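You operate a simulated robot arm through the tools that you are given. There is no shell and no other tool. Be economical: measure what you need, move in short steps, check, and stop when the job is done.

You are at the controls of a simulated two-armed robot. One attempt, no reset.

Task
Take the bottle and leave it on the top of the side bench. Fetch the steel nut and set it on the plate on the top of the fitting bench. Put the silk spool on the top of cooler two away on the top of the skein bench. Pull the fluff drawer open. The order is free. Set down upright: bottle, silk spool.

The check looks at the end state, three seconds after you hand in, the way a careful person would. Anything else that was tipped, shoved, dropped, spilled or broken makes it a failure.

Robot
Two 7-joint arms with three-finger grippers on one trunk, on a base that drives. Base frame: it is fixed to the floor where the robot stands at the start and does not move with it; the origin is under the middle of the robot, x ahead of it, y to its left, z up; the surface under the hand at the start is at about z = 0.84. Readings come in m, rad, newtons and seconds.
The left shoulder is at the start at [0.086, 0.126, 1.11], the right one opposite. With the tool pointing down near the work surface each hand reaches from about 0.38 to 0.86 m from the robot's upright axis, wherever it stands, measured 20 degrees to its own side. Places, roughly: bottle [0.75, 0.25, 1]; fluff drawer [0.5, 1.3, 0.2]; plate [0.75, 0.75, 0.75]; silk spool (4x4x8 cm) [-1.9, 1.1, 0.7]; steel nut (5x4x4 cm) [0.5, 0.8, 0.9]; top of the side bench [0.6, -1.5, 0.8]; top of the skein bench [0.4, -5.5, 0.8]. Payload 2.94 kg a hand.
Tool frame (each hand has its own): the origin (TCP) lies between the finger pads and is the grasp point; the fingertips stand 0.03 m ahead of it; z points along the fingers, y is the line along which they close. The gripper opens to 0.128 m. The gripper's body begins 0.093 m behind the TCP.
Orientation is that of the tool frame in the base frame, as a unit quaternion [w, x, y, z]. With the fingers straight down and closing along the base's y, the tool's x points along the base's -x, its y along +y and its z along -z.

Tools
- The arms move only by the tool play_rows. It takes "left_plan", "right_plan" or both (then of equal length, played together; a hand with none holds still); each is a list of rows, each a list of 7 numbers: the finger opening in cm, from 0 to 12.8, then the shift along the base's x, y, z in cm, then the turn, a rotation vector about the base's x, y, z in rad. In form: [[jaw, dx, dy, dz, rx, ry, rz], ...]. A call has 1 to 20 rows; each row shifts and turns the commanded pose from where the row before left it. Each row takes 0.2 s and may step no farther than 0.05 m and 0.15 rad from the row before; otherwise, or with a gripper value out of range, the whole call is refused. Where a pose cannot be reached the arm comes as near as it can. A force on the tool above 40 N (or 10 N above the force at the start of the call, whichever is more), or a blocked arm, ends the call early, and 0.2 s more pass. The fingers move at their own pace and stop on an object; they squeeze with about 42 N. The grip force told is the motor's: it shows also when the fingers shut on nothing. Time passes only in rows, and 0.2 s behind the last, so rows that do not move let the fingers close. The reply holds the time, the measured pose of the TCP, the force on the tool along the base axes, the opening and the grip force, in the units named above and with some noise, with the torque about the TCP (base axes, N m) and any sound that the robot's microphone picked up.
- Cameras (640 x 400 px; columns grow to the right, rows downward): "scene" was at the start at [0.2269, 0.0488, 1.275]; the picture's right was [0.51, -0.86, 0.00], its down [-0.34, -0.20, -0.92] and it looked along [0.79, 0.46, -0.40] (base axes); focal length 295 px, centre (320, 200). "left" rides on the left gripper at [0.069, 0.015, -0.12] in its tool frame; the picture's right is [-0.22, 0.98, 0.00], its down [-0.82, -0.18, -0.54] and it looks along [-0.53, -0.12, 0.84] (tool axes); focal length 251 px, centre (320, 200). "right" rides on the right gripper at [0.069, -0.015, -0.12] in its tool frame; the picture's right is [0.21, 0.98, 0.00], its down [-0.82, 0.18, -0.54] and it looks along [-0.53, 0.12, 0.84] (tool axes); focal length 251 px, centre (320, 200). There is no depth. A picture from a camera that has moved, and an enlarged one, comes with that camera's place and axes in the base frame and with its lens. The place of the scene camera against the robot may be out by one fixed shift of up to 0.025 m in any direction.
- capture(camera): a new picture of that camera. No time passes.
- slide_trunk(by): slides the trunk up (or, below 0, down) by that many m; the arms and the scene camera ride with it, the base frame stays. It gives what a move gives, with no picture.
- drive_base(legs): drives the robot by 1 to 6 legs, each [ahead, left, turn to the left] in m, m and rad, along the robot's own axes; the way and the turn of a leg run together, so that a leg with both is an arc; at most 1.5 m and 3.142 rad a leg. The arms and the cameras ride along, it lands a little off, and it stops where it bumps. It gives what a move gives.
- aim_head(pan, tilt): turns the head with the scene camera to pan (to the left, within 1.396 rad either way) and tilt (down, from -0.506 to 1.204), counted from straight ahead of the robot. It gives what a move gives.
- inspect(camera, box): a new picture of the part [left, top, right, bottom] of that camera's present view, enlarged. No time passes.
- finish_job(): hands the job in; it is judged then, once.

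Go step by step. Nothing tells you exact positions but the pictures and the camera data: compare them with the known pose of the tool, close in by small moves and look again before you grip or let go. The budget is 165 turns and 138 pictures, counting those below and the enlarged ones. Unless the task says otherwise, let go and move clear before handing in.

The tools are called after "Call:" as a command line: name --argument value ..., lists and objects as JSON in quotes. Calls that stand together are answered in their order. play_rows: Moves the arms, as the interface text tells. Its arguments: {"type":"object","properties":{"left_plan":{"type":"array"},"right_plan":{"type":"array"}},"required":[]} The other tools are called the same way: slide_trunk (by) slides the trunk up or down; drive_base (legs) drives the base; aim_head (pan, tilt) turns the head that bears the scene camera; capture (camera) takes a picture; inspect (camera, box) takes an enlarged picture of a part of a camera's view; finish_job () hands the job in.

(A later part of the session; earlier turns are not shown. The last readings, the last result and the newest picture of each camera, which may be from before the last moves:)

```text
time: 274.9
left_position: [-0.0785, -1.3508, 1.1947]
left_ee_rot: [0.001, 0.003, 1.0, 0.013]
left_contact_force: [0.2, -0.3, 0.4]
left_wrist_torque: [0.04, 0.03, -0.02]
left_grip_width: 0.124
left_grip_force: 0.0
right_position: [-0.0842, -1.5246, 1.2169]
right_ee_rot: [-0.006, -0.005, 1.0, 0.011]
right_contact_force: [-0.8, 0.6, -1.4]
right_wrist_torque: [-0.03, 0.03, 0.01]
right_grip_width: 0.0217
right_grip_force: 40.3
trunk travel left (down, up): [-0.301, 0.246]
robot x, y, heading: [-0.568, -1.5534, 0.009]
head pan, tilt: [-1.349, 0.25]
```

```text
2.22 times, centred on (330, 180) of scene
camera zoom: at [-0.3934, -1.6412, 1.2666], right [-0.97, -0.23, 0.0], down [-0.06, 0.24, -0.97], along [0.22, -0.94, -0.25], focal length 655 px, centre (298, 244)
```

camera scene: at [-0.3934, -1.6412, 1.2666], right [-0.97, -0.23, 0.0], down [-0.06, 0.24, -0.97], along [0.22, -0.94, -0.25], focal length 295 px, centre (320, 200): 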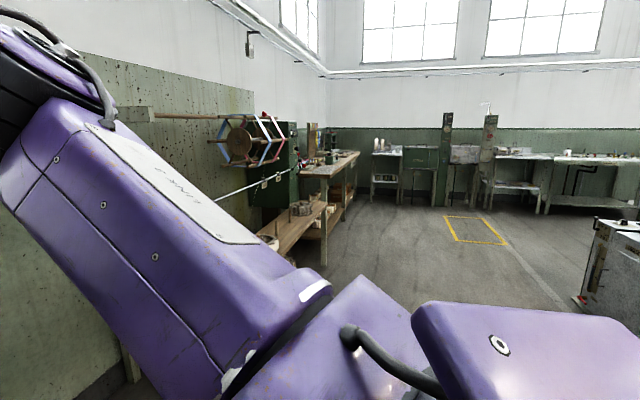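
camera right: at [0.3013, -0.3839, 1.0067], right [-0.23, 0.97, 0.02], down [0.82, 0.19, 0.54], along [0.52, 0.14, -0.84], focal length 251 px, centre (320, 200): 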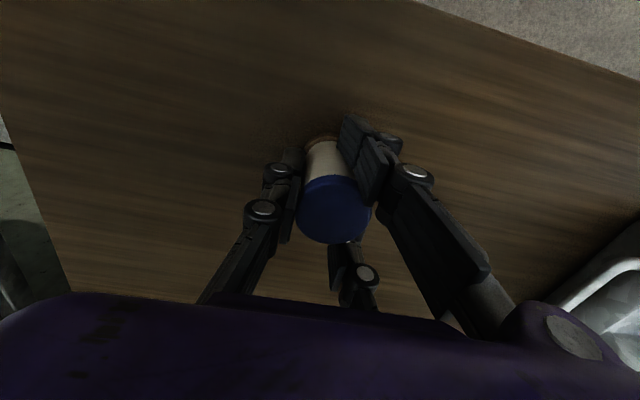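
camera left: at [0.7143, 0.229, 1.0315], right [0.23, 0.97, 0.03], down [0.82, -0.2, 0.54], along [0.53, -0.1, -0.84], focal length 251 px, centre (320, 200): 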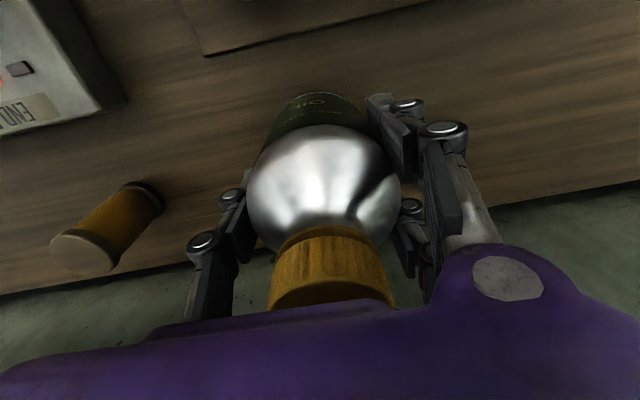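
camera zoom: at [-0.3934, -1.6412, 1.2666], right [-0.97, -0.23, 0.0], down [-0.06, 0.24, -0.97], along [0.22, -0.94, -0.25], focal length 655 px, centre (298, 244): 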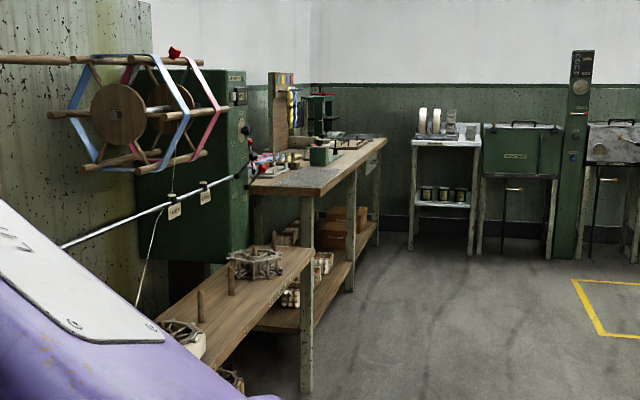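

The skein bench is the wooden bench along the wall (y≈-4..-6.1, front edge x≈0.1). Drive right along the free aisle.

Call:
drive_base --legs '[[-0.1, -1.3, 0], [0, -1.3, 0], [0, -1.2, 0]]'

Call:
aim_head --pan -0.1 --tilt 0.45

Call:
capture --camera "scene"

```text
time: 307.9
left_position: [-0.1696, -5.118, 1.1946]
left_ee_rot: [0.0, -0.01, 1.0, 0.013]
left_contact_force: [0.1, 0.2, 0.3]
left_wrist_torque: [0.0, 0.01, 0.01]
left_grip_width: 0.1241
left_grip_force: 0.0
right_position: [-0.1702, -5.2918, 1.2163]
right_ee_rot: [-0.005, -0.019, 1.0, 0.01]
right_contact_force: [-0.4, 0.1, -0.7]
right_wrist_torque: [0.0, -0.04, -0.01]
right_grip_width: 0.022
right_grip_force: 39.4
trunk travel left (down, up): [-0.301, 0.246]
robot x, y, heading: [-0.6527, -5.3335, 0.033]
head pan, tilt: [-1.349, 0.25]
```

```text
time: 309.3
left_position: [-0.1691, -5.1176, 1.1943]
left_ee_rot: [0.0, -0.01, 1.0, 0.013]
left_contact_force: [-0.9, 0.4, 0.3]
left_wrist_torque: [0.01, 0.01, 0.02]
left_grip_width: 0.1239
left_grip_force: 0.0
right_position: [-0.1702, -5.2925, 1.2187]
right_ee_rot: [-0.005, -0.018, 1.0, 0.01]
right_contact_force: [0.0, 0.8, -0.7]
right_wrist_torque: [-0.01, 0.01, -0.03]
right_grip_width: 0.0221
right_grip_force: 40.3
trunk travel left (down, up): [-0.301, 0.246]
robot x, y, heading: [-0.6528, -5.3347, 0.034]
head pan, tilt: [-0.099, 0.45]
```

```text
12 pictures are left
camera scene: at [-0.4086, -5.3335, 1.248], right [-0.07, -1.0, 0.0], down [-0.43, 0.03, -0.9], along [0.9, -0.06, -0.44], focal length 295 px, centre (320, 200)
```

scene: 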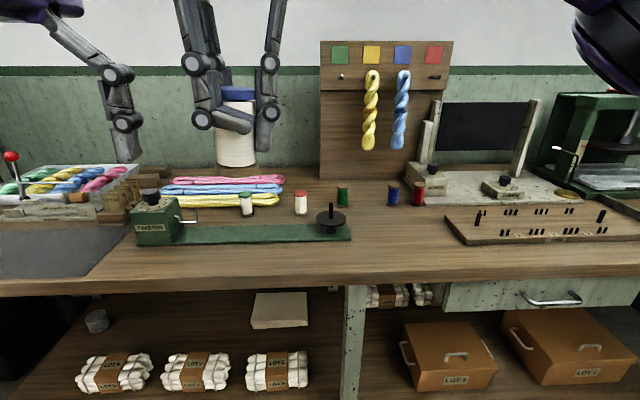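

Free spot at the front between the twister board and the pegboard: target (0.165, -5.53). Drive in and lower the trunk.

Call:
drive_base --legs '[[0.3, -0.05, -0.034]]'

Call:
slide_trunk --by -0.14

Call:
play_rows --right_plan '[[0, 0.8, -3.6, 0, 0, 0, 0], [0, 0.8, -3.6, 0, 0, 0, 0], [0, 0.8, -3.6, 0, 0, 0, 0], [0, 0.4, -3.6, 0, 0, 0, 0], [0, 0, -3.2, 0, 0, 0, 0], [0, 0, 0, -3, 0, 0, 0], [0, 0, 0, -3, 0, 0, 0], [0, 0, 0, -3, 0, 0, 0], [0, 0, 0, 0, 0, 0, 0]]'

Call:
aim_head --pan -0.3 --tilt 0.75

Call:
capture --camera "scene"

```text
time: 311.4
left_position: [0.1381, -5.1806, 1.1943]
left_ee_rot: [0.0, 0.008, 1.0, 0.013]
left_contact_force: [-0.1, 0.2, 0.4]
left_wrist_torque: [-0.02, -0.01, -0.01]
left_grip_width: 0.1242
left_grip_force: 0.1
right_position: [0.1306, -5.3543, 1.2177]
right_ee_rot: [-0.005, 0.0, 1.0, 0.01]
right_contact_force: [-0.3, -0.5, -1.2]
right_wrist_torque: [0.02, 0.0, 0.0]
right_grip_width: 0.0219
right_grip_force: 39.9
trunk travel left (down, up): [-0.301, 0.246]
robot x, y, heading: [-0.3522, -5.3785, -0.001]
head pan, tilt: [-0.099, 0.45]
```

```text
time: 313.1
left_position: [0.1362, -5.1808, 1.0543]
left_ee_rot: [0.001, 0.008, 1.0, 0.014]
left_contact_force: [-0.2, 0.3, 0.1]
left_wrist_torque: [-0.03, 0.01, 0.0]
left_grip_width: 0.1243
left_grip_force: 0.1
right_position: [0.1296, -5.3539, 1.0787]
right_ee_rot: [-0.005, -0.001, 1.0, 0.01]
right_contact_force: [-0.3, 0.9, 0.4]
right_wrist_torque: [-0.02, -0.02, 0.0]
right_grip_width: 0.0221
right_grip_force: 40.0
trunk travel left (down, up): [-0.161, 0.386]
robot x, y, heading: [-0.3555, -5.3792, 0.0]
head pan, tilt: [-0.099, 0.45]
```

```text
time: 315.1
left_position: [0.1372, -5.1806, 1.0551]
left_ee_rot: [0.0, 0.008, 1.0, 0.014]
left_contact_force: [0.3, 0.9, 0.0]
left_wrist_torque: [0.03, 0.01, 0.0]
left_grip_width: 0.124
left_grip_force: 0.1
right_position: [0.1575, -5.5306, 0.9892]
right_ee_rot: [-0.003, -0.001, 1.0, 0.01]
right_contact_force: [-0.9, 0.9, -1.0]
right_wrist_torque: [-0.04, 0.0, -0.01]
right_grip_width: 0.0221
right_grip_force: 40.0
trunk travel left (down, up): [-0.161, 0.386]
robot x, y, heading: [-0.3527, -5.3797, 0.001]
head pan, tilt: [-0.099, 0.45]
```

```text
time: 315.9
left_position: [0.1367, -5.1806, 1.0532]
left_ee_rot: [0.0, 0.008, 1.0, 0.013]
left_contact_force: [0.6, 0.2, -0.9]
left_wrist_torque: [0.02, 0.0, 0.0]
left_grip_width: 0.1237
left_grip_force: 0.2
right_position: [0.1576, -5.532, 0.9877]
right_ee_rot: [-0.006, -0.001, 1.0, 0.011]
right_contact_force: [-0.6, 0.6, -0.9]
right_wrist_torque: [0.02, 0.01, -0.01]
right_grip_width: 0.022
right_grip_force: 39.6
trunk travel left (down, up): [-0.161, 0.386]
robot x, y, heading: [-0.356, -5.3779, -0.005]
head pan, tilt: [-0.3, 0.75]
```

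```text
11 pictures are left
camera scene: at [-0.0756, -5.4018, 1.0711], right [-0.3, -0.95, 0.0], down [-0.65, 0.2, -0.73], along [0.7, -0.22, -0.68], focal length 295 px, centre (320, 200)
```

scene: 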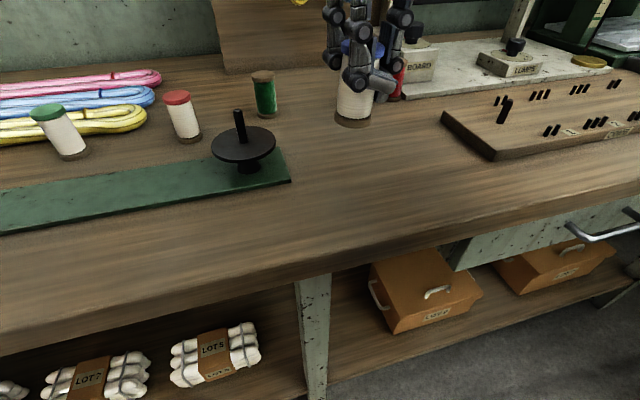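

Landing spot is clear. Lower towards the bench.

Call:
play_rows --right_plan '[[0, 0, 0, -3, 0, 0, 0], [0, 0, 0, -3, 0, 0, 0], [0, 0, 0, -1.5, 0, 0, 0], [0, 0, 0, -0.4, 0, 0, 0], [0, 0, 0, -0.4, 0, 0, 0], [0, 0, 0, -0.4, 0, 0, 0], [0, 0, 0, 0, 0, 0, 0]]'

Call:
capture --camera "scene"

```text
time: 317.5
left_position: [0.1381, -5.1812, 1.0542]
left_ee_rot: [0.0, 0.008, 1.0, 0.014]
left_contact_force: [-0.3, -0.3, -0.1]
left_wrist_torque: [0.03, -0.01, 0.02]
left_grip_width: 0.124
left_grip_force: 0.0
right_position: [0.1587, -5.5292, 0.9008]
right_ee_rot: [-0.006, -0.001, 1.0, 0.01]
right_contact_force: [-0.4, 0.2, -0.9]
right_wrist_torque: [0.03, 0.02, 0.03]
right_grip_width: 0.0221
right_grip_force: 39.7
trunk travel left (down, up): [-0.161, 0.386]
robot x, y, heading: [-0.3512, -5.3752, -0.002]
head pan, tilt: [-0.3, 0.75]
```

```text
10 pictures are left
camera scene: at [-0.0757, -5.4019, 1.071], right [-0.3, -0.95, 0.0], down [-0.65, 0.2, -0.73], along [0.7, -0.22, -0.68], focal length 295 px, centre (320, 200)
```

scene: 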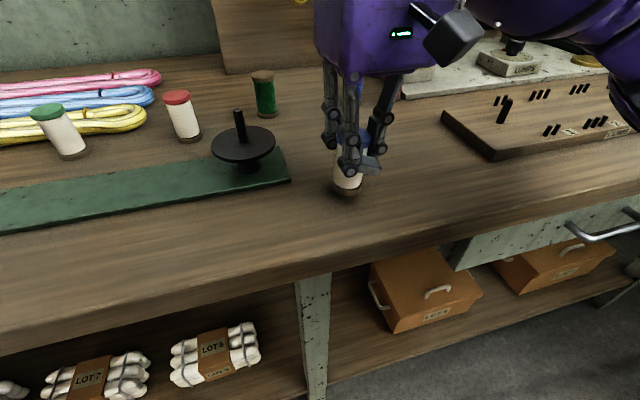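

Nearly down; continue in 3 mm steps to contact.

Call:
play_rows --right_plan '[[0, 0, 0, -0.3, 0, 0, 0], [0, 0, 0, -0.3, 0, 0, 0], [0, 0, 0, -0.3, 0, 0, 0], [0, 0, 0, 0, 0, 0, 0]]'

```text
time: 318.5
left_position: [0.1373, -5.1818, 1.054]
left_ee_rot: [0.0, 0.008, 1.0, 0.013]
left_contact_force: [-0.1, -0.2, -0.2]
left_wrist_torque: [0.01, -0.01, -0.01]
left_grip_width: 0.124
left_grip_force: 0.1
right_position: [0.158, -5.5308, 0.8928]
right_ee_rot: [-0.005, -0.001, 1.0, 0.011]
right_contact_force: [-0.2, 0.5, -0.9]
right_wrist_torque: [-0.04, 0.02, 0.03]
right_grip_width: 0.0219
right_grip_force: 39.9
trunk travel left (down, up): [-0.161, 0.386]
robot x, y, heading: [-0.3552, -5.377, -0.004]
head pan, tilt: [-0.3, 0.75]
```

Call:
play_rows --right_plan '[[0, 0, 0, -0.3, 0, 0, 0], [0, 0, 0, -0.3, 0, 0, 0], [0, 0, 0, -0.3, 0, 0, 0], [0, 0, 0, 0, 0, 0, 0]]'

```text
time: 319.4
left_position: [0.1364, -5.1808, 1.055]
left_ee_rot: [0.001, 0.008, 1.0, 0.013]
left_contact_force: [0.3, -0.8, 0.3]
left_wrist_torque: [-0.01, -0.05, 0.01]
left_grip_width: 0.1242
left_grip_force: 0.0
right_position: [0.1587, -5.5299, 0.8872]
right_ee_rot: [0.001, 0.0, 1.0, 0.013]
right_contact_force: [-5.8, 0.3, 16.3]
right_wrist_torque: [-0.04, 0.3, 0.0]
right_grip_width: 0.0222
right_grip_force: 39.9
trunk travel left (down, up): [-0.161, 0.386]
robot x, y, heading: [-0.3537, -5.3794, -0.005]
head pan, tilt: [-0.3, 0.75]
stopped in row 4 (right hand): the force on the tool passed its limit at 42 N (the readings are from after the stop); the commanded pose is now the measured one
```

Contact. Check tilt before releasing.

Call:
inspect --camera "scene" --box '[290, 100, 430, 220]'

```text
3.33 times, centred on (360, 160) of scene
camera zoom: at [-0.0771, -5.4018, 1.0713], right [-0.3, -0.95, 0.0], down [-0.65, 0.2, -0.73], along [0.7, -0.22, -0.68], focal length 982 px, centre (187, 333)
```

zoom: 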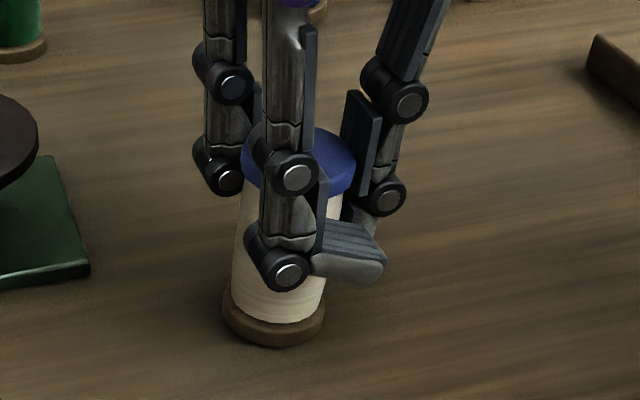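

Slight tilt only. Open fully in place, then check before lifting.

Call:
play_rows --right_plan '[[0, 0, 0, 0.1, 0, 0, 0], [3, 0, 0, 0, 0, 0, 0], [4, 0, 0, 0, 0, 0, 0], [5, 0, 0, 0, 0, 0, 0], [7, 0, 0, 0, 0, 0, 0], [9, 0, 0, 0, 0, 0, 0], [11, 0, 0, 0, 0, 0, 0], [11, 0, 0, 0, 0, 0, 0]]'

Call:
inspect --camera "scene" --box '[290, 100, 430, 220]'

```text
time: 321.2
left_position: [0.1389, -5.1813, 1.0541]
left_ee_rot: [0.0, 0.008, 1.0, 0.013]
left_contact_force: [-0.1, -0.4, 0.1]
left_wrist_torque: [0.01, 0.04, -0.04]
left_grip_width: 0.1241
left_grip_force: 0.0
right_position: [0.159, -5.5302, 0.8861]
right_ee_rot: [-0.002, 0.001, 1.0, 0.012]
right_contact_force: [0.0, -0.5, -0.1]
right_wrist_torque: [0.0, -0.01, 0.03]
right_grip_width: 0.1153
right_grip_force: 0.2
trunk travel left (down, up): [-0.161, 0.386]
robot x, y, heading: [-0.3548, -5.3785, -0.002]
head pan, tilt: [-0.3, 0.75]
```

```text
3.33 times, centred on (360, 160) of scene
camera zoom: at [-0.0756, -5.4019, 1.071], right [-0.3, -0.95, 0.0], down [-0.65, 0.2, -0.73], along [0.7, -0.22, -0.68], focal length 982 px, centre (187, 333)
```

zoom: 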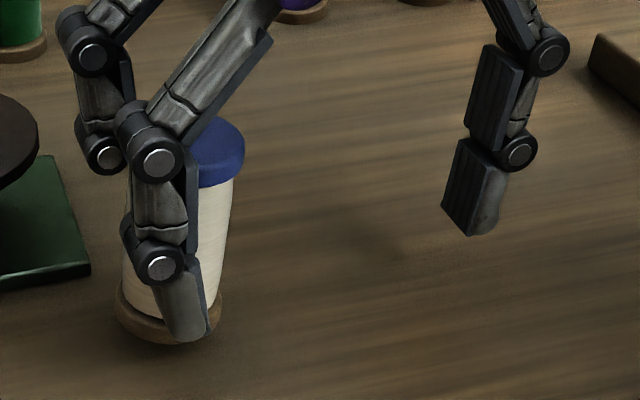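

The spool followed the finger pair; look from the wrist camera.

Call:
capture --camera "right"

```text
7 pictures are left
camera right: at [0.0905, -5.5492, 1.0046], right [-0.21, 0.98, 0.02], down [0.82, 0.17, 0.54], along [0.53, 0.14, -0.84], focal length 251 px, centre (320, 200)
```

right: 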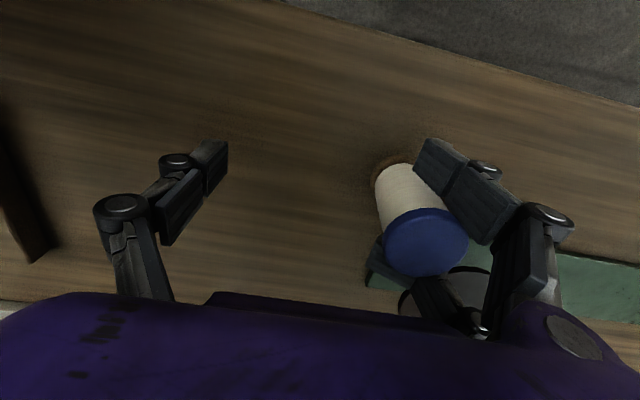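

The spool stands between the two uncurled fingers. I lift very slowly a little and check whether it stays.

Call:
play_rows --right_plan '[[11.5, 0, 0, 0.3, 0, 0, 0], [11.5, 0, 0, 0.4, 0, 0, 0], [11.5, 0, 0, 0.4, 0, 0, 0], [11.5, 0, 0, 0.4, 0, 0, 0], [11.5, 0, 0, 0, 0, 0, 0]]'

Call:
inspect --camera "scene" --box '[290, 100, 430, 220]'

```text
time: 322.4
left_position: [0.1378, -5.1811, 1.0548]
left_ee_rot: [0.001, 0.008, 1.0, 0.013]
left_contact_force: [0.2, 0.2, 0.1]
left_wrist_torque: [0.0, -0.02, -0.01]
left_grip_width: 0.1239
left_grip_force: 0.1
right_position: [0.1587, -5.5298, 0.9015]
right_ee_rot: [-0.001, 0.0, 1.0, 0.013]
right_contact_force: [0.0, 0.1, 0.7]
right_wrist_torque: [-0.01, 0.0, -0.05]
right_grip_width: 0.1151
right_grip_force: 0.0
trunk travel left (down, up): [-0.161, 0.386]
robot x, y, heading: [-0.352, -5.3795, -0.003]
head pan, tilt: [-0.3, 0.75]
```

```text
3.33 times, centred on (360, 160) of scene
camera zoom: at [-0.0756, -5.4019, 1.071], right [-0.3, -0.95, 0.0], down [-0.65, 0.2, -0.73], along [0.7, -0.22, -0.68], focal length 982 px, centre (187, 333)
```

zoom: 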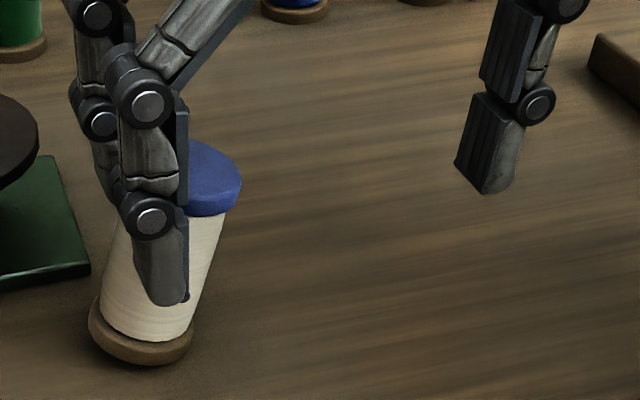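

It tilts with the fingers, so lifting now would tip it. I close again to recapture and straighten it.

Call:
play_rows --right_plan '[[8, 0, 0, 0, 0, 0, 0], [5, 0, 0, 0, 0, 0, 0], [0, 0, 0, 0, 0, 0, 0], [0, 0, 0, 0, 0, 0, 0], [0, 0, 0, 0, 0, 0, 0]]'

Call:
inspect --camera "scene" --box '[290, 100, 430, 220]'

```text
time: 323.3
left_position: [0.1369, -5.179, 1.0549]
left_ee_rot: [0.001, 0.007, 1.0, 0.012]
left_contact_force: [0.1, 0.1, 0.1]
left_wrist_torque: [0.04, 0.03, 0.04]
left_grip_width: 0.1242
left_grip_force: 0.0
right_position: [0.1612, -5.5249, 0.9067]
right_ee_rot: [0.006, 0.0, 1.0, 0.02]
right_contact_force: [0.2, 7.4, 21.2]
right_wrist_torque: [0.92, -0.02, 0.05]
right_grip_width: 0.0287
right_grip_force: 16.4
trunk travel left (down, up): [-0.161, 0.386]
robot x, y, heading: [-0.3547, -5.3821, -0.004]
head pan, tilt: [-0.3, 0.75]
stopped in row 4 (right hand): the force on the tool passed its limit at 42 N (the readings are from after the stop); the commanded pose is now the measured one
```

```text
3.33 times, centred on (360, 160) of scene
camera zoom: at [-0.0765, -5.4006, 1.0713], right [-0.3, -0.95, 0.0], down [-0.65, 0.2, -0.73], along [0.7, -0.22, -0.68], focal length 982 px, centre (187, 333)
```

zoom: 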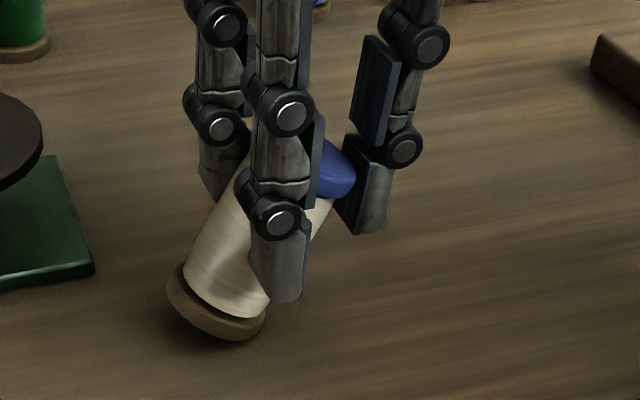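

The spool is tilted between pair and thumb; closing while raising should rotate it upright in the grip.

Call:
play_rows --right_plan '[[0, 0, 0, 0.5, 0, 0, 0], [0, 0, 0, 0.5, 0, 0, 0], [0, 0, 0, 0.5, 0, 0, 0], [0, 0, 0, 0.5, 0, 0, 0], [0, 0, 0, 0.5, 0, 0, 0], [0, 0, 0, 0, 0, 0, 0], [0, 0, 0, 0, 0, 0, 0]]'

Call:
inspect --camera "scene" --box '[290, 100, 430, 220]'

```text
time: 324.9
left_position: [0.1377, -5.1808, 1.0537]
left_ee_rot: [0.001, 0.008, 1.0, 0.013]
left_contact_force: [-0.4, -0.2, 0.9]
left_wrist_torque: [0.0, 0.01, 0.01]
left_grip_width: 0.124
left_grip_force: 0.0
right_position: [0.1613, -5.5289, 0.9285]
right_ee_rot: [0.003, 0.001, 1.0, 0.018]
right_contact_force: [0.2, 0.4, -0.1]
right_wrist_torque: [0.0, -0.03, 0.0]
right_grip_width: 0.0239
right_grip_force: 42.1
trunk travel left (down, up): [-0.161, 0.386]
robot x, y, heading: [-0.3526, -5.3805, -0.004]
head pan, tilt: [-0.3, 0.75]
```

```text
3.33 times, centred on (360, 160) of scene
camera zoom: at [-0.0756, -5.4016, 1.071], right [-0.3, -0.95, 0.0], down [-0.65, 0.2, -0.73], along [0.7, -0.22, -0.68], focal length 982 px, centre (187, 333)
```

zoom: 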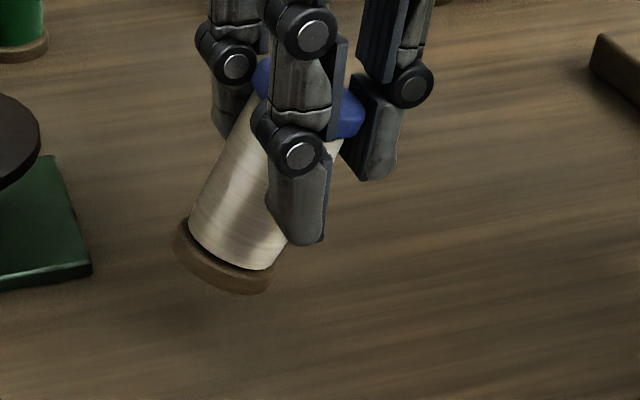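

I hold it firmly but tilted about 25° in the hand. I rotate the hand so the spool is vertical, then will set it down again.

Call:
play_rows --right_plan '[[0, 0, 0, 1.5, 0, 0, 0], [0, 0, 0, 1.5, -0.14, 0, 0], [0, 0, 0, 0, -0.14, 0, 0], [0, 0, 0, 0, -0.14, 0, 0], [0, 0, 0, 0, 0, 0, 0]]'

Call:
capture --camera "scene"

```text
time: 326.1
left_position: [0.1381, -5.1806, 1.0536]
left_ee_rot: [0.001, 0.009, 1.0, 0.014]
left_contact_force: [-0.5, 0.3, 0.2]
left_wrist_torque: [0.05, 0.0, -0.03]
left_grip_width: 0.1241
left_grip_force: 0.0
right_position: [0.1603, -5.5299, 0.9592]
right_ee_rot: [0.002, -0.001, 0.982, -0.191]
right_contact_force: [0.6, 0.6, -0.8]
right_wrist_torque: [0.01, 0.01, 0.02]
right_grip_width: 0.0233
right_grip_force: 41.9
trunk travel left (down, up): [-0.161, 0.386]
robot x, y, heading: [-0.351, -5.3782, -0.002]
head pan, tilt: [-0.3, 0.75]
```

```text
3 pictures are left
camera scene: at [-0.0785, -5.4241, 1.0861], right [-0.52, -0.85, 0.0], down [-0.46, 0.28, -0.84], along [0.72, -0.44, -0.54], focal length 295 px, centre (320, 200)
```

scene: 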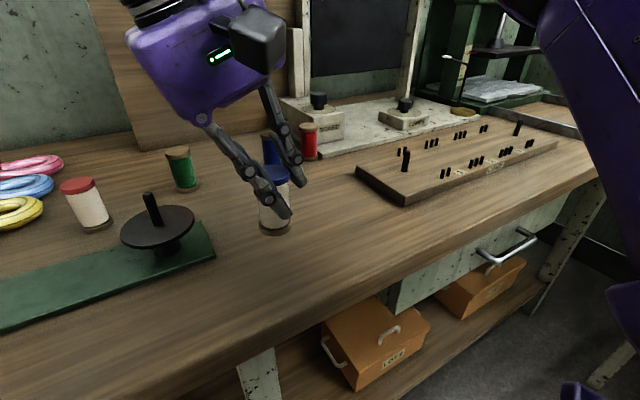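

The spool is vertical now and the grip is near the cap. Lower it to contact.

Call:
play_rows --right_plan '[[0, 0, 0, -2, 0, 0, 0], [0, 0, 0, -1.2, 0, 0, 0], [0, 0, 0, -0.3, 0, 0, 0], [0, 0, 0, -0.3, 0, 0, 0], [0, 0, 0, 0, 0, 0, 0]]'

```text
time: 327.3
left_position: [0.138, -5.1805, 1.0541]
left_ee_rot: [0.0, 0.008, 1.0, 0.013]
left_contact_force: [-0.2, 0.6, 1.0]
left_wrist_torque: [-0.02, -0.02, 0.01]
left_grip_width: 0.1241
left_grip_force: 0.0
right_position: [0.16, -5.5286, 0.9202]
right_ee_rot: [0.002, -0.001, 0.981, -0.192]
right_contact_force: [-0.2, 1.2, -0.3]
right_wrist_torque: [-0.01, -0.01, 0.03]
right_grip_width: 0.0233
right_grip_force: 42.2
trunk travel left (down, up): [-0.161, 0.386]
robot x, y, heading: [-0.3505, -5.3788, -0.003]
head pan, tilt: [-0.3, 0.75]
```

Call:
play_rows --right_plan '[[0, 0, 0, -0.25, 0, 0, 0], [0, 0, 0, -0.25, 0, 0, 0], [0, 0, 0, -0.2, 0, 0, 0], [0, 0, 0, 0, 0, 0, 0]]'

```text
time: 328.3
left_position: [0.1379, -5.18, 1.0539]
left_ee_rot: [0.0, 0.008, 1.0, 0.013]
left_contact_force: [0.0, 0.1, 0.4]
left_wrist_torque: [0.02, 0.03, 0.02]
left_grip_width: 0.1243
left_grip_force: 0.0
right_position: [0.1604, -5.5282, 0.9141]
right_ee_rot: [0.003, 0.0, 0.982, -0.191]
right_contact_force: [0.0, -1.0, -0.4]
right_wrist_torque: [0.0, 0.03, 0.03]
right_grip_width: 0.0232
right_grip_force: 42.2
trunk travel left (down, up): [-0.161, 0.386]
robot x, y, heading: [-0.3523, -5.3762, 0.0]
head pan, tilt: [-0.3, 0.75]
```

Call:
play_rows --right_plan '[[0, 0, 0, -0.25, 0, 0, 0], [0, 0, 0, -0.25, 0, 0, 0], [0, 0, 0, -0.25, 0, 0, 0], [0, 0, 0, 0, 0, 0, 0]]'

```text
time: 329.3
left_position: [0.1375, -5.1804, 1.0552]
left_ee_rot: [0.001, 0.008, 1.0, 0.012]
left_contact_force: [-0.2, -0.8, 0.5]
left_wrist_torque: [-0.01, 0.01, 0.01]
left_grip_width: 0.1238
left_grip_force: 0.0
right_position: [0.1591, -5.5268, 0.9086]
right_ee_rot: [0.004, 0.0, 0.982, -0.191]
right_contact_force: [2.0, 0.5, 17.3]
right_wrist_torque: [-0.12, -0.15, 0.0]
right_grip_width: 0.0236
right_grip_force: 42.4
trunk travel left (down, up): [-0.161, 0.386]
robot x, y, heading: [-0.3512, -5.3774, -0.0]
head pan, tilt: [-0.3, 0.75]
```

Contact. Open gradually while shifting the hand so the finger pair stays still and only the thumb moves off.

Call:
play_rows --right_plan '[[2.4, 0, 0, 0.1, 0, 0, 0], [3.0, 0, -0.28, 0.11, 0, 0, 0], [3.6, 0, -0.28, 0.11, 0, 0, 0], [4.2, 0, -0.28, 0.11, 0, 0, 0], [4.8, 0, -0.28, 0.11, 0, 0, 0], [5.4, 0, -0.28, 0.11, 0, 0, 0], [6.0, 0, -0.28, 0.11, 0, 0, 0], [6.6, 0, -0.28, 0.11, 0, 0, 0], [7.2, 0, -0.28, 0.11, 0, 0, 0], [7.2, 0, 0, 0, 0, 0, 0], [7.2, 0, 0, 0, 0, 0, 0]]'

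Call:
capture --camera "scene"

```text
time: 331.7
left_position: [0.1376, -5.1793, 1.0549]
left_ee_rot: [0.0, 0.008, 1.0, 0.013]
left_contact_force: [-0.3, -0.2, 0.0]
left_wrist_torque: [0.0, 0.02, 0.01]
left_grip_width: 0.1243
left_grip_force: 0.1
right_position: [0.16, -5.5505, 0.9169]
right_ee_rot: [0.003, 0.0, 0.981, -0.192]
right_contact_force: [0.6, 0.3, -0.6]
right_wrist_torque: [-0.02, 0.03, 0.02]
right_grip_width: 0.0719
right_grip_force: 0.0
trunk travel left (down, up): [-0.161, 0.386]
robot x, y, heading: [-0.3528, -5.3778, -0.001]
head pan, tilt: [-0.3, 0.75]
```

```text
2 pictures are left
camera scene: at [-0.0756, -5.4113, 1.078], right [-0.4, -0.92, 0.0], down [-0.57, 0.25, -0.79], along [0.72, -0.31, -0.62], focal length 295 px, centre (320, 200)
```

scene: 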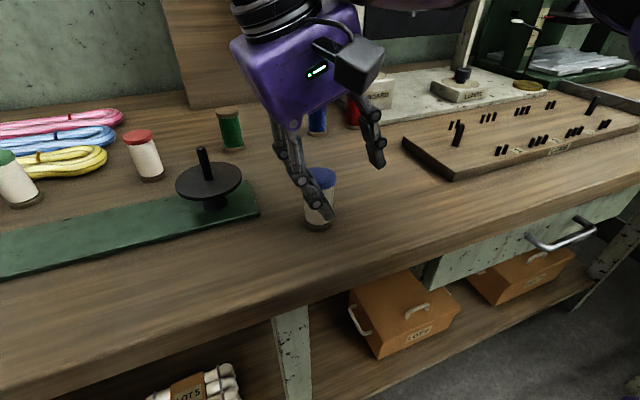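

The spool stands with the thumb clear. I rotate the hand back to vertical about the cap, swinging the pair's tips out of the spool's sides.

Call:
play_rows --right_plan '[[7.2, 0, 0, -0.2, 0.07, 0, 0], [7.2, 0, 0, -0.2, 0.07, 0, 0], [7.2, 0, 0.05, -0.2, 0.07, 0, 0], [7.2, 0, 0.05, -0.2, 0.07, 0, 0], [7.2, 0, 0.1, -0.2, 0.07, 0, 0], [7.2, 0, 0.1, -0.2, 0.07, 0, 0], [7.2, 0, 0.1, -0.1, 0.07, 0, 0], [7.2, 0, 0.1, -0.1, 0.07, 0, 0], [7.2, 0, 0.2, 0, 0.05, 0, 0], [7.2, 0, 0.2, 0, 0, 0, 0], [7.2, 0, 0.3, 0, 0, 0, 0], [7.2, 0, 0.3, 0, 0, 0, 0], [7.2, 0, 0, 0, 0, 0, 0]]'

Call:
inspect --camera "scene" --box '[240, 110, 420, 260]'

```text
time: 334.5
left_position: [0.1373, -5.1807, 1.0542]
left_ee_rot: [0.0, 0.008, 1.0, 0.013]
left_contact_force: [0.1, 0.2, 0.0]
left_wrist_torque: [-0.02, -0.04, -0.03]
left_grip_width: 0.1243
left_grip_force: 0.1
right_position: [0.1601, -5.535, 0.9027]
right_ee_rot: [0.003, 0.0, 0.994, 0.112]
right_contact_force: [-0.4, 0.1, -0.2]
right_wrist_torque: [-0.02, 0.01, 0.02]
right_grip_width: 0.0716
right_grip_force: 0.1
trunk travel left (down, up): [-0.161, 0.386]
robot x, y, heading: [-0.3519, -5.3832, -0.004]
head pan, tilt: [-0.3, 0.75]
```

```text
2.67 times, centred on (330, 185) of scene
camera zoom: at [-0.0756, -5.4016, 1.071], right [-0.3, -0.95, 0.0], down [-0.65, 0.2, -0.73], along [0.7, -0.22, -0.68], focal length 786 px, centre (293, 240)
```

zoom: 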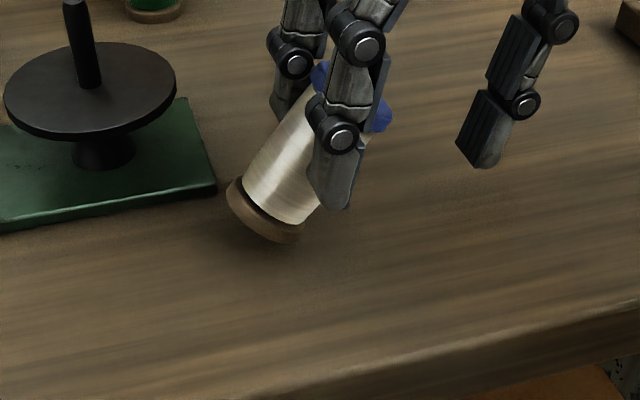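

The spool is clipped between the two paired fingers. I'll re-clamp it, raise it, and take it out downward with the left hand as in the earlier handover. First: close while raising, and rotate it back to vertical.

Call:
play_rows --right_plan '[[5, 0, 0, 0.4, 0, 0, 0], [3, 0, 0, 0.5, 0, 0, 0], [0, 0, 0, 0.5, 0, 0, 0], [0, 0, 0, 0.5, 0, 0, 0], [0, 0, 0, 0.5, 0, 0, 0], [0, 0, 0, 1, 0, 0, 0], [0, 0, 0, 1.5, -0.14, 0, 0], [0, 0, 0, 1.5, -0.14, 0, 0], [0, 0, 0, 1, -0.14, 0, 0], [0, 0, 0, 1, -0.14, 0, 0], [0, 0, 0, 0, -0.05, 0, 0], [0, 0, 0, 0, 0, 0, 0]]'

Call:
slide_trunk --by 0.14

Call:
drive_base --legs '[[-0.35, 0, 0]]'

```text
time: 337.1
left_position: [0.1372, -5.1805, 1.0537]
left_ee_rot: [0.0, 0.007, 1.0, 0.013]
left_contact_force: [-0.2, -0.6, 0.0]
left_wrist_torque: [-0.02, -0.03, -0.03]
left_grip_width: 0.1241
left_grip_force: 0.1
right_position: [0.1605, -5.5355, 0.9872]
right_ee_rot: [0.002, 0.0, 0.981, -0.192]
right_contact_force: [0.8, 0.6, -0.7]
right_wrist_torque: [0.03, 0.01, -0.02]
right_grip_width: 0.0235
right_grip_force: 42.6
trunk travel left (down, up): [-0.161, 0.386]
robot x, y, heading: [-0.3543, -5.3765, -0.004]
head pan, tilt: [-0.3, 0.75]
```

```text
time: 338.7
left_position: [0.1374, -5.181, 1.1935]
left_ee_rot: [0.0, 0.008, 1.0, 0.014]
left_contact_force: [-0.6, -0.2, -0.3]
left_wrist_torque: [-0.01, 0.03, -0.02]
left_grip_width: 0.1239
left_grip_force: 0.1
right_position: [0.1614, -5.5368, 1.1264]
right_ee_rot: [0.002, -0.001, 0.981, -0.192]
right_contact_force: [0.0, 0.4, 0.1]
right_wrist_torque: [-0.01, -0.01, 0.05]
right_grip_width: 0.0232
right_grip_force: 42.4
trunk travel left (down, up): [-0.301, 0.246]
robot x, y, heading: [-0.356, -5.382, -0.001]
head pan, tilt: [-0.3, 0.75]
```

```text
time: 341.0
left_position: [-0.2103, -5.177, 1.1951]
left_ee_rot: [0.0, 0.005, 1.0, 0.013]
left_contact_force: [0.1, 0.1, 0.5]
left_wrist_torque: [0.0, 0.01, 0.01]
left_grip_width: 0.1238
left_grip_force: 0.2
right_position: [-0.1853, -5.5329, 1.1259]
right_ee_rot: [0.004, -0.003, 0.981, -0.192]
right_contact_force: [-0.8, 0.0, -0.7]
right_wrist_torque: [0.02, -0.02, -0.01]
right_grip_width: 0.0232
right_grip_force: 42.0
trunk travel left (down, up): [-0.301, 0.246]
robot x, y, heading: [-0.7031, -5.3772, 0.002]
head pan, tilt: [-0.3, 0.75]
```

Right clamp is steady. Now orient the left hand to point toward −y with horizontal closing along x.

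Call:
play_rows --left_plan '[[8, 0, 0, 0, 0, 0, -0.143], [8, 0, 0, 0, 0, 0, -0.143], [8, 0, 0, 0, 0, 0, -0.143], [8, 0, 0, 0, 0, 0, -0.143], [8, 0, 0, 0, 0, 0, -0.143], [8, 0, 0, 0, 0, 0, -0.143], [8, 0, 0, 0, 0, 0, -0.143], [8, 0, 0, 0, 0, 0, -0.143], [8, 0, 0, 0, 0, 0, -0.143], [8, 0, 0, 0, 0, 0, -0.143], [8, 0, 0, 0, 0, 0, -0.132], [8, 0, 0, -0.8, -0.14, 0, 0], [8, 0, 0, -0.8, -0.14, 0, 0], [8, 0, 0, -0.8, -0.14, 0, 0], [8, 0, 0, -0.8, -0.14, 0, 0], [8, 0, 0, -0.8, -0.14, 0, 0], [8, 0, 0, -0.8, -0.14, 0, 0], [8, 0, 0, -0.8, -0.14, 0, 0], [8, 0, 0, -0.8, -0.14, 0, 0], [8, 0, 0, -0.8, -0.14, 0, 0]]'

Call:
play_rows --left_plan '[[8, 0.6, -3, -1, -0.14, 0, 0], [8, 0.6, -3, -1, -0.14, 0, 0], [8, 0.6, -4, -1.5, -0.03, 0, 0], [8, 0.6, -4, -1.5, 0, 0, 0], [8, 0, -4, -0.5, 0, 0, 0], [8, 0, 0, 0, 0, 0, 0]]'

```text
time: 345.2
left_position: [-0.2093, -5.178, 1.1227]
left_ee_rot: [0.424, 0.566, 0.576, -0.41]
left_contact_force: [1.4, -0.7, 0.1]
left_wrist_torque: [-0.05, -0.03, -0.01]
left_grip_width: 0.0799
left_grip_force: 0.0
right_position: [-0.1845, -5.5325, 1.125]
right_ee_rot: [0.002, -0.003, 0.981, -0.192]
right_contact_force: [-0.3, 0.0, -0.6]
right_wrist_torque: [0.0, 0.03, 0.0]
right_grip_width: 0.0228
right_grip_force: 42.2
trunk travel left (down, up): [-0.301, 0.246]
robot x, y, heading: [-0.7031, -5.375, 0.005]
head pan, tilt: [-0.3, 0.75]
```

```text
time: 346.6
left_position: [-0.186, -5.3582, 1.0682]
left_ee_rot: [0.507, 0.493, 0.507, -0.493]
left_contact_force: [-0.6, 0.5, 1.0]
left_wrist_torque: [0.03, 0.04, -0.02]
left_grip_width: 0.0804
left_grip_force: 0.1
right_position: [-0.1862, -5.5313, 1.1252]
right_ee_rot: [0.003, -0.004, 0.982, -0.191]
right_contact_force: [-0.7, 0.2, -0.9]
right_wrist_torque: [-0.03, -0.03, -0.04]
right_grip_width: 0.0229
right_grip_force: 41.8
trunk travel left (down, up): [-0.301, 0.246]
robot x, y, heading: [-0.7002, -5.3766, 0.005]
head pan, tilt: [-0.3, 0.75]
```

Use the last picture to verify the geometry before the left hand closes in.

Call:
aim_head --pan -0.35 --tilt 0.5

Call:
inspect --camera "scene" --box '[190, 100, 450, 300]'

```text
time: 347.4
left_position: [-0.1858, -5.3593, 1.0689]
left_ee_rot: [0.506, 0.494, 0.507, -0.493]
left_contact_force: [0.3, 0.2, 0.6]
left_wrist_torque: [-0.01, 0.03, -0.02]
left_grip_width: 0.0801
left_grip_force: 0.0
right_position: [-0.1844, -5.5338, 1.126]
right_ee_rot: [0.004, -0.003, 0.981, -0.192]
right_contact_force: [-0.3, -0.4, 0.5]
right_wrist_torque: [0.01, 0.02, -0.01]
right_grip_width: 0.0228
right_grip_force: 41.6
trunk travel left (down, up): [-0.301, 0.246]
robot x, y, heading: [-0.7005, -5.3821, 0.001]
head pan, tilt: [-0.351, 0.499]
```

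```text
2.00 times, centred on (320, 200) of scene
camera zoom: at [-0.4653, -5.4146, 1.2431], right [-0.42, -0.91, 0.0], down [-0.44, 0.2, -0.88], along [0.79, -0.37, -0.48], focal length 589 px, centre (320, 200)
```

zoom: 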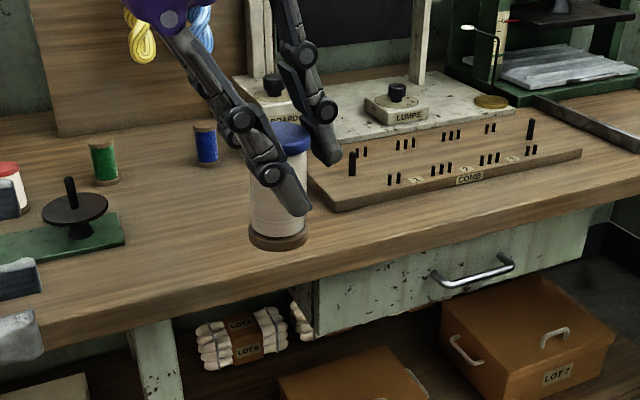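

Geometry matches. Advance the left hand slightly lower so its fingers straddle the brown base, then close.

Call:
play_rows --left_plan '[[8, 0, -4, -0.6, 0, 0, 0], [8, 0, -4, 0, 0, 0, 0], [8, 0, -3.5, 0, 0, 0, 0], [8, 0, -2, 0, 0, 0, 0], [8, 0, -1.7, 0, 0, 0, 0], [8, 0, 0, 0, 0, 0, 0]]'

```text
time: 348.8
left_position: [-0.1874, -5.5104, 1.0613]
left_ee_rot: [0.506, 0.494, 0.507, -0.493]
left_contact_force: [0.0, 0.7, 0.0]
left_wrist_torque: [0.02, 0.03, 0.0]
left_grip_width: 0.0801
left_grip_force: 0.1
right_position: [-0.1855, -5.5321, 1.1273]
right_ee_rot: [0.003, -0.004, 0.982, -0.191]
right_contact_force: [0.5, 0.3, -1.2]
right_wrist_torque: [0.0, 0.03, -0.02]
right_grip_width: 0.023
right_grip_force: 41.9
trunk travel left (down, up): [-0.301, 0.246]
robot x, y, heading: [-0.7027, -5.3802, 0.001]
head pan, tilt: [-0.351, 0.499]
```

No contact so far. Close the left gripper.

Call:
play_rows --left_plan '[[6, 0, 0, 0, 0, 0, 0], [5, 0, 0, 0, 0, 0, 0], [4, 0, 0, 0, 0, 0, 0], [2, 0, 0, 0, 0, 0, 0], [0, 0, 0, 0, 0, 0, 0], [0, 0, 0, 0, 0, 0, 0]]'

```text
time: 350.0
left_position: [-0.1803, -5.5085, 1.0609]
left_ee_rot: [0.508, 0.488, 0.512, -0.491]
left_contact_force: [8.7, 1.1, -0.5]
left_wrist_torque: [-0.3, 0.84, -0.27]
left_grip_width: 0.0541
left_grip_force: 42.2
right_position: [-0.1891, -5.5324, 1.1263]
right_ee_rot: [-0.002, -0.006, 0.981, -0.192]
right_contact_force: [-8.7, -1.1, -1.6]
right_wrist_torque: [0.18, -0.26, 0.52]
right_grip_width: 0.0225
right_grip_force: 41.8
trunk travel left (down, up): [-0.301, 0.246]
robot x, y, heading: [-0.7036, -5.3775, 0.006]
head pan, tilt: [-0.351, 0.499]
stopped in row 5 (left hand): the force on the tool passed its limit at 44 N (the readings are from after the stop); the commanded pose is now the measured one
```

The left fingers were blocked by the right fingertips. New idea: use the closed left fist to push the brown base toward −y so the spool levers out of the gap about its cap. Retreat and close the left first.

Call:
play_rows --left_plan '[[8, 0, 0, 0, 0, 0, 0], [8, -0.6, 2, 0, 0, 0, 0], [8, 0, 4, 0, 0, 0, 0], [8, 0, 4, 0, 0, 0, 0], [4, 0, 0, -0.8, 0, 0, 0], [0, 0, 0, 0, 0, 0, 0], [0, 0, 0, 0, 0, 0, 0], [0, 0, 0, 0, 0, 0, 0]]'

```text
time: 351.8
left_position: [-0.1898, -5.4093, 1.0523]
left_ee_rot: [0.508, 0.49, 0.511, -0.491]
left_contact_force: [0.3, 0.1, 0.0]
left_wrist_torque: [0.02, -0.04, 0.03]
left_grip_width: 0.0002
left_grip_force: 3.0
right_position: [-0.1889, -5.533, 1.1267]
right_ee_rot: [-0.002, -0.005, 0.981, -0.192]
right_contact_force: [0.2, -0.2, -0.4]
right_wrist_torque: [-0.02, -0.02, 0.01]
right_grip_width: 0.0228
right_grip_force: 42.0
trunk travel left (down, up): [-0.301, 0.246]
robot x, y, heading: [-0.7005, -5.3777, 0.008]
head pan, tilt: [-0.351, 0.499]
```

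Call:
play_rows --left_plan '[[0, 0, -3, 0, 0, 0, 0], [0, 0, -2.5, 0, 0, 0, 0], [0, 0, -0.7, 0, 0, 0, 0], [0, 0, -0.5, 0, 0, 0, 0], [0, 0, -0.5, 0, 0, 0, 0], [0, 0, -0.5, 0, 0, 0, 0], [0, 0, -0.5, 0, 0, 0, 0], [0, 0, -0.5, 0, 0, 0, 0], [0, 0, 0, 0, 0, 0, 0]]'

```text
time: 353.8
left_position: [-0.1886, -5.4973, 1.0534]
left_ee_rot: [0.508, 0.489, 0.511, -0.491]
left_contact_force: [-1.0, 13.1, -0.5]
left_wrist_torque: [-0.45, -0.06, -0.08]
left_grip_width: 0.0057
left_grip_force: 3.4
right_position: [-0.1881, -5.5328, 1.1259]
right_ee_rot: [-0.001, -0.006, 0.981, -0.193]
right_contact_force: [0.2, -12.2, 0.4]
right_wrist_torque: [-0.48, -0.02, 0.07]
right_grip_width: 0.0248
right_grip_force: 41.8
trunk travel left (down, up): [-0.301, 0.246]
robot x, y, heading: [-0.6998, -5.3777, 0.005]
head pan, tilt: [-0.351, 0.499]
```

It's working: base is rotating and the right width grows. Continue pushing.

Call:
play_rows --left_plan '[[0, 0, -0.5, 0, 0, 0, 0], [0, 0, -0.5, 0, 0, 0, 0], [0, 0, -0.5, 0, 0, 0, 0], [0, 0, -0.5, 0, 0, 0, 0], [0, 0, 0, 0, 0, 0, 0]]'

```text
time: 354.4
left_position: [-0.1865, -5.5037, 1.0529]
left_ee_rot: [0.51, 0.488, 0.512, -0.49]
left_contact_force: [-0.9, 11.6, -2.0]
left_wrist_torque: [-0.37, -0.08, -0.13]
left_grip_width: 0.0001
left_grip_force: 2.9
right_position: [-0.187, -5.5378, 1.1267]
right_ee_rot: [-0.005, -0.002, 0.98, -0.198]
right_contact_force: [0.5, -11.6, 1.9]
right_wrist_torque: [-0.36, -0.03, 0.08]
right_grip_width: 0.0246
right_grip_force: 42.0
trunk travel left (down, up): [-0.301, 0.246]
robot x, y, heading: [-0.7, -5.3795, 0.001]
head pan, tilt: [-0.351, 0.499]
stopped in row 3 (right hand): the force on the tool passed its limit at 42 N (the readings are from after the stop); the commanded pose is now the measured one
```

Base is parallel now; loosen the thumb to 5 cm while pushing a bit more, then re-clamp.

Call:
play_rows --right_plan '[[3.5, 0, 0, 0, 0, 0, 0], [4.5, 0, 0, 0, 0, 0, 0], [5.0, 0, 0, 0, 0, 0, 0], [5.0, 0, 0, 0, 0, 0, 0], [5.0, 0, 0, 0, 0, 0, 0], [5.0, 0, 0, 0, 0, 0, 0], [3.5, 0, 0, 0, 0, 0, 0], [0, 0, 0, 0, 0, 0, 0], [0, 0, 0, 0, 0, 0, 0], [0, 0, 0, 0, 0, 0, 0]]' --left_plan '[[0, 0, 0.3, 0, 0, 0, 0], [0, 0, 0.6, 0, 0, 0, 0], [0, 0, 0, 0, 0, 0, 0], [0, 0, -0.4, 0, 0, 0, 0], [0, 0, -0.5, 0, 0, 0, 0], [0, 0, -0.5, 0, 0, 0, 0], [0, 0, 0, 0, 0, 0, 0], [0, 0, 0, 0, 0, 0, 0], [0, 0, 0, 0, 0, 0, 0], [0, 0, 0, 0, 0, 0, 0]]'

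```text
time: 356.6
left_position: [-0.1874, -5.5086, 1.0532]
left_ee_rot: [0.509, 0.489, 0.511, -0.491]
left_contact_force: [-2.3, 10.0, -6.8]
left_wrist_torque: [-0.25, -0.11, -0.09]
left_grip_width: 0.0
left_grip_force: 3.1
right_position: [-0.1869, -5.5366, 1.127]
right_ee_rot: [-0.004, -0.002, 0.98, -0.197]
right_contact_force: [0.9, -10.1, 5.8]
right_wrist_torque: [-0.33, -0.02, 0.06]
right_grip_width: 0.0238
right_grip_force: 41.8
trunk travel left (down, up): [-0.301, 0.246]
robot x, y, heading: [-0.6978, -5.3795, 0.0]
head pan, tilt: [-0.351, 0.499]
```

Still nested but held. Now use the fist's friction: with the jaw loosened, raise the right hand 2 cm so the spool slides down toward a cap-only grip, then re-clamp.

Call:
play_rows --right_plan '[[3.5, 0, 0, 0, 0, 0, 0], [4.2, 0, 0, 0, 0, 0, 0], [4.2, 0, 0, 0.5, 0, 0, 0], [4.2, 0, 0, 0.5, 0, 0, 0], [4.2, 0, 0, 0.5, 0, 0, 0], [4.2, 0, 0, 0.5, 0, 0, 0], [3, 0, 0, 0, 0, 0, 0], [0, 0, 0, 0, 0, 0, 0], [0, 0, 0, 0, 0, 0, 0], [0, 0, 0, 0, 0, 0, 0]]' --left_plan '[[0, 0, 0.2, 0, 0, 0, 0], [0, 0, 0, 0, 0, 0, 0], [0, 0, -0.2, 0, 0, 0, 0], [0, 0, 0, 0, 0, 0, 0], [0, 0, 0, 0, 0, 0, 0], [0, 0, 0, 0, 0, 0, 0], [0, 0, 0, 0, 0, 0, 0], [0, 0, 0, 0, 0, 0, 0], [0, 0, 0, 0, 0, 0, 0], [0, 0, 0, 0, 0, 0, 0]]'

```text
time: 358.8
left_position: [-0.1875, -5.5112, 1.0533]
left_ee_rot: [0.509, 0.488, 0.511, -0.491]
left_contact_force: [-1.4, -0.5, -0.1]
left_wrist_torque: [0.04, -0.01, 0.0]
left_grip_width: 0.0
left_grip_force: 3.0
right_position: [-0.1865, -5.5354, 1.1462]
right_ee_rot: [-0.004, -0.003, 0.98, -0.197]
right_contact_force: [-0.4, 0.1, -0.4]
right_wrist_torque: [-0.01, -0.01, 0.0]
right_grip_width: 0.0242
right_grip_force: 41.7
trunk travel left (down, up): [-0.301, 0.246]
robot x, y, heading: [-0.7031, -5.3798, 0.004]
head pan, tilt: [-0.351, 0.499]
```

The width (2.42 cm) matches the earlier clean cap grip. Withdraw and raise the left hand, and rotate the right hand to vertical.

Call:
play_rows --left_plan '[[0, 0, 3, 0, 0, 0, 0], [0, 0, 4, 0, 0, 0, 0], [0, 0, 4, 1, 0, 0, 0], [0, 0, 3, 3, 0, 0, 0], [0, 0, 2, 3.5, 0, 0, 0], [0, 0, 1, 3.5, 0, 0, 0], [0, 0, 1, 3.5, 0, 0, 0]]' --right_plan '[[0, 0, 0, 0, 0, 0, 0], [0, 0, 0, 0, 0, 0, 0], [0, 0, 0, 0, 0.13, 0, 0], [0, 0, 0, 0, 0.13, 0, 0], [0, 0, 0, 0, 0.13, 0, 0], [0, 0, 0, 0, 0, 0, 0], [0, 0, 0, 0, 0, 0, 0]]'

Call:
drive_base --legs '[[0.34, 0, 0]]'

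Call:
slide_trunk --by -0.14

```text
time: 360.4
left_position: [-0.188, -5.3284, 1.2005]
left_ee_rot: [0.509, 0.488, 0.511, -0.491]
left_contact_force: [0.4, 0.0, 0.5]
left_wrist_torque: [0.02, -0.02, -0.02]
left_grip_width: 0.0
left_grip_force: 3.6
right_position: [-0.19, -5.5364, 1.145]
right_ee_rot: [-0.003, -0.003, 1.0, -0.002]
right_contact_force: [0.1, 0.1, -0.4]
right_wrist_torque: [-0.01, 0.01, 0.0]
right_grip_width: 0.0237
right_grip_force: 42.1
trunk travel left (down, up): [-0.301, 0.246]
robot x, y, heading: [-0.703, -5.3775, 0.005]
head pan, tilt: [-0.351, 0.499]
```

```text
time: 362.6
left_position: [0.1494, -5.3295, 1.201]
left_ee_rot: [0.509, 0.49, 0.51, -0.492]
left_contact_force: [-0.1, 0.8, -0.3]
left_wrist_torque: [-0.02, -0.01, -0.02]
left_grip_width: 0.0001
left_grip_force: 3.0
right_position: [0.1475, -5.5383, 1.1465]
right_ee_rot: [-0.003, -0.002, 1.0, -0.004]
right_contact_force: [0.2, -0.4, -0.8]
right_wrist_torque: [-0.01, 0.02, 0.0]
right_grip_width: 0.0233
right_grip_force: 42.3
trunk travel left (down, up): [-0.301, 0.246]
robot x, y, heading: [-0.3664, -5.3777, 0.0]
head pan, tilt: [-0.351, 0.499]
```

```text
time: 364.3
left_position: [0.1211, -5.3387, 1.078]
left_ee_rot: [0.516, 0.504, 0.505, -0.473]
left_contact_force: [0.2, -0.4, -0.3]
left_wrist_torque: [0.0, 0.01, 0.0]
left_grip_width: 0.0
left_grip_force: 3.0
right_position: [0.1227, -5.5473, 1.0169]
right_ee_rot: [0.009, -0.003, 1.0, 0.002]
right_contact_force: [-1.0, 0.7, -1.0]
right_wrist_torque: [-0.04, 0.0, -0.01]
right_grip_width: 0.0235
right_grip_force: 42.6
trunk travel left (down, up): [-0.161, 0.386]
robot x, y, heading: [-0.3666, -5.3801, 0.011]
head pan, tilt: [-0.351, 0.499]
```

Now lower toward the bench; the contact height will tell how far the spool slid.

Call:
play_rows --right_plan '[[0, 0, 0, -3, 0, 0, 0], [0, 0, 0, -3, 0, 0, 0], [0, 0, 0, -0.8, 0, 0, 0], [0, 0, 0, -0.3, 0, 0, 0], [0, 0, 0, -0.3, 0, 0, 0], [0, 0, 0, -0.3, 0, 0, 0], [0, 0, 0, -0.3, 0, 0, 0], [0, 0, 0, 0, 0, 0, 0]]'

```text
time: 366.1
left_position: [0.1215, -5.3385, 1.0776]
left_ee_rot: [0.517, 0.503, 0.506, -0.473]
left_contact_force: [-0.1, 0.0, -0.3]
left_wrist_torque: [0.01, -0.03, 0.0]
left_grip_width: 0.0001
left_grip_force: 2.8
right_position: [0.1249, -5.5464, 0.9372]
right_ee_rot: [0.01, -0.003, 1.0, 0.001]
right_contact_force: [0.2, 0.3, -0.4]
right_wrist_torque: [0.0, 0.0, 0.01]
right_grip_width: 0.0237
right_grip_force: 41.9
trunk travel left (down, up): [-0.161, 0.386]
robot x, y, heading: [-0.3623, -5.3776, 0.001]
head pan, tilt: [-0.351, 0.499]
```

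Call:
play_rows --right_plan '[[0, 0, 0, -0.3, 0, 0, 0], [0, 0, 0, -0.3, 0, 0, 0], [0, 0, 0, -0.3, 0, 0, 0], [0, 0, 0, -0.3, 0, 0, 0], [0, 0, 0, -0.3, 0, 0, 0], [0, 0, 0, 0, 0, 0, 0]]'

```text
time: 367.5
left_position: [0.121, -5.338, 1.0761]
left_ee_rot: [0.516, 0.504, 0.505, -0.473]
left_contact_force: [0.9, -0.2, 0.4]
left_wrist_torque: [0.03, 0.03, 0.03]
left_grip_width: 0.0002
left_grip_force: 3.0
right_position: [0.126, -5.5459, 0.9214]
right_ee_rot: [0.01, -0.003, 1.0, 0.002]
right_contact_force: [0.0, -0.8, -0.7]
right_wrist_torque: [-0.04, 0.02, -0.01]
right_grip_width: 0.0233
right_grip_force: 42.3
trunk travel left (down, up): [-0.161, 0.386]
robot x, y, heading: [-0.3647, -5.375, 0.003]
head pan, tilt: [-0.351, 0.499]
```

Call:
play_rows --right_plan '[[0, 0, 0, -0.3, 0, 0, 0], [0, 0, 0, -0.3, 0, 0, 0], [0, 0, 0, -0.3, 0, 0, 0], [0, 0, 0, -0.3, 0, 0, 0], [0, 0, 0, 0, 0, 0, 0]]'

```text
time: 368.7
left_position: [0.1208, -5.3381, 1.0775]
left_ee_rot: [0.517, 0.502, 0.506, -0.473]
left_contact_force: [-0.2, 0.1, 0.5]
left_wrist_torque: [0.0, -0.04, -0.03]
left_grip_width: 0.0
left_grip_force: 2.9
right_position: [0.1266, -5.5458, 0.9087]
right_ee_rot: [0.01, -0.002, 1.0, 0.002]
right_contact_force: [-0.1, -0.3, -0.1]
right_wrist_torque: [-0.02, -0.02, 0.01]
right_grip_width: 0.0237
right_grip_force: 42.0
trunk travel left (down, up): [-0.161, 0.386]
robot x, y, heading: [-0.3681, -5.3821, 0.002]
head pan, tilt: [-0.351, 0.499]
```

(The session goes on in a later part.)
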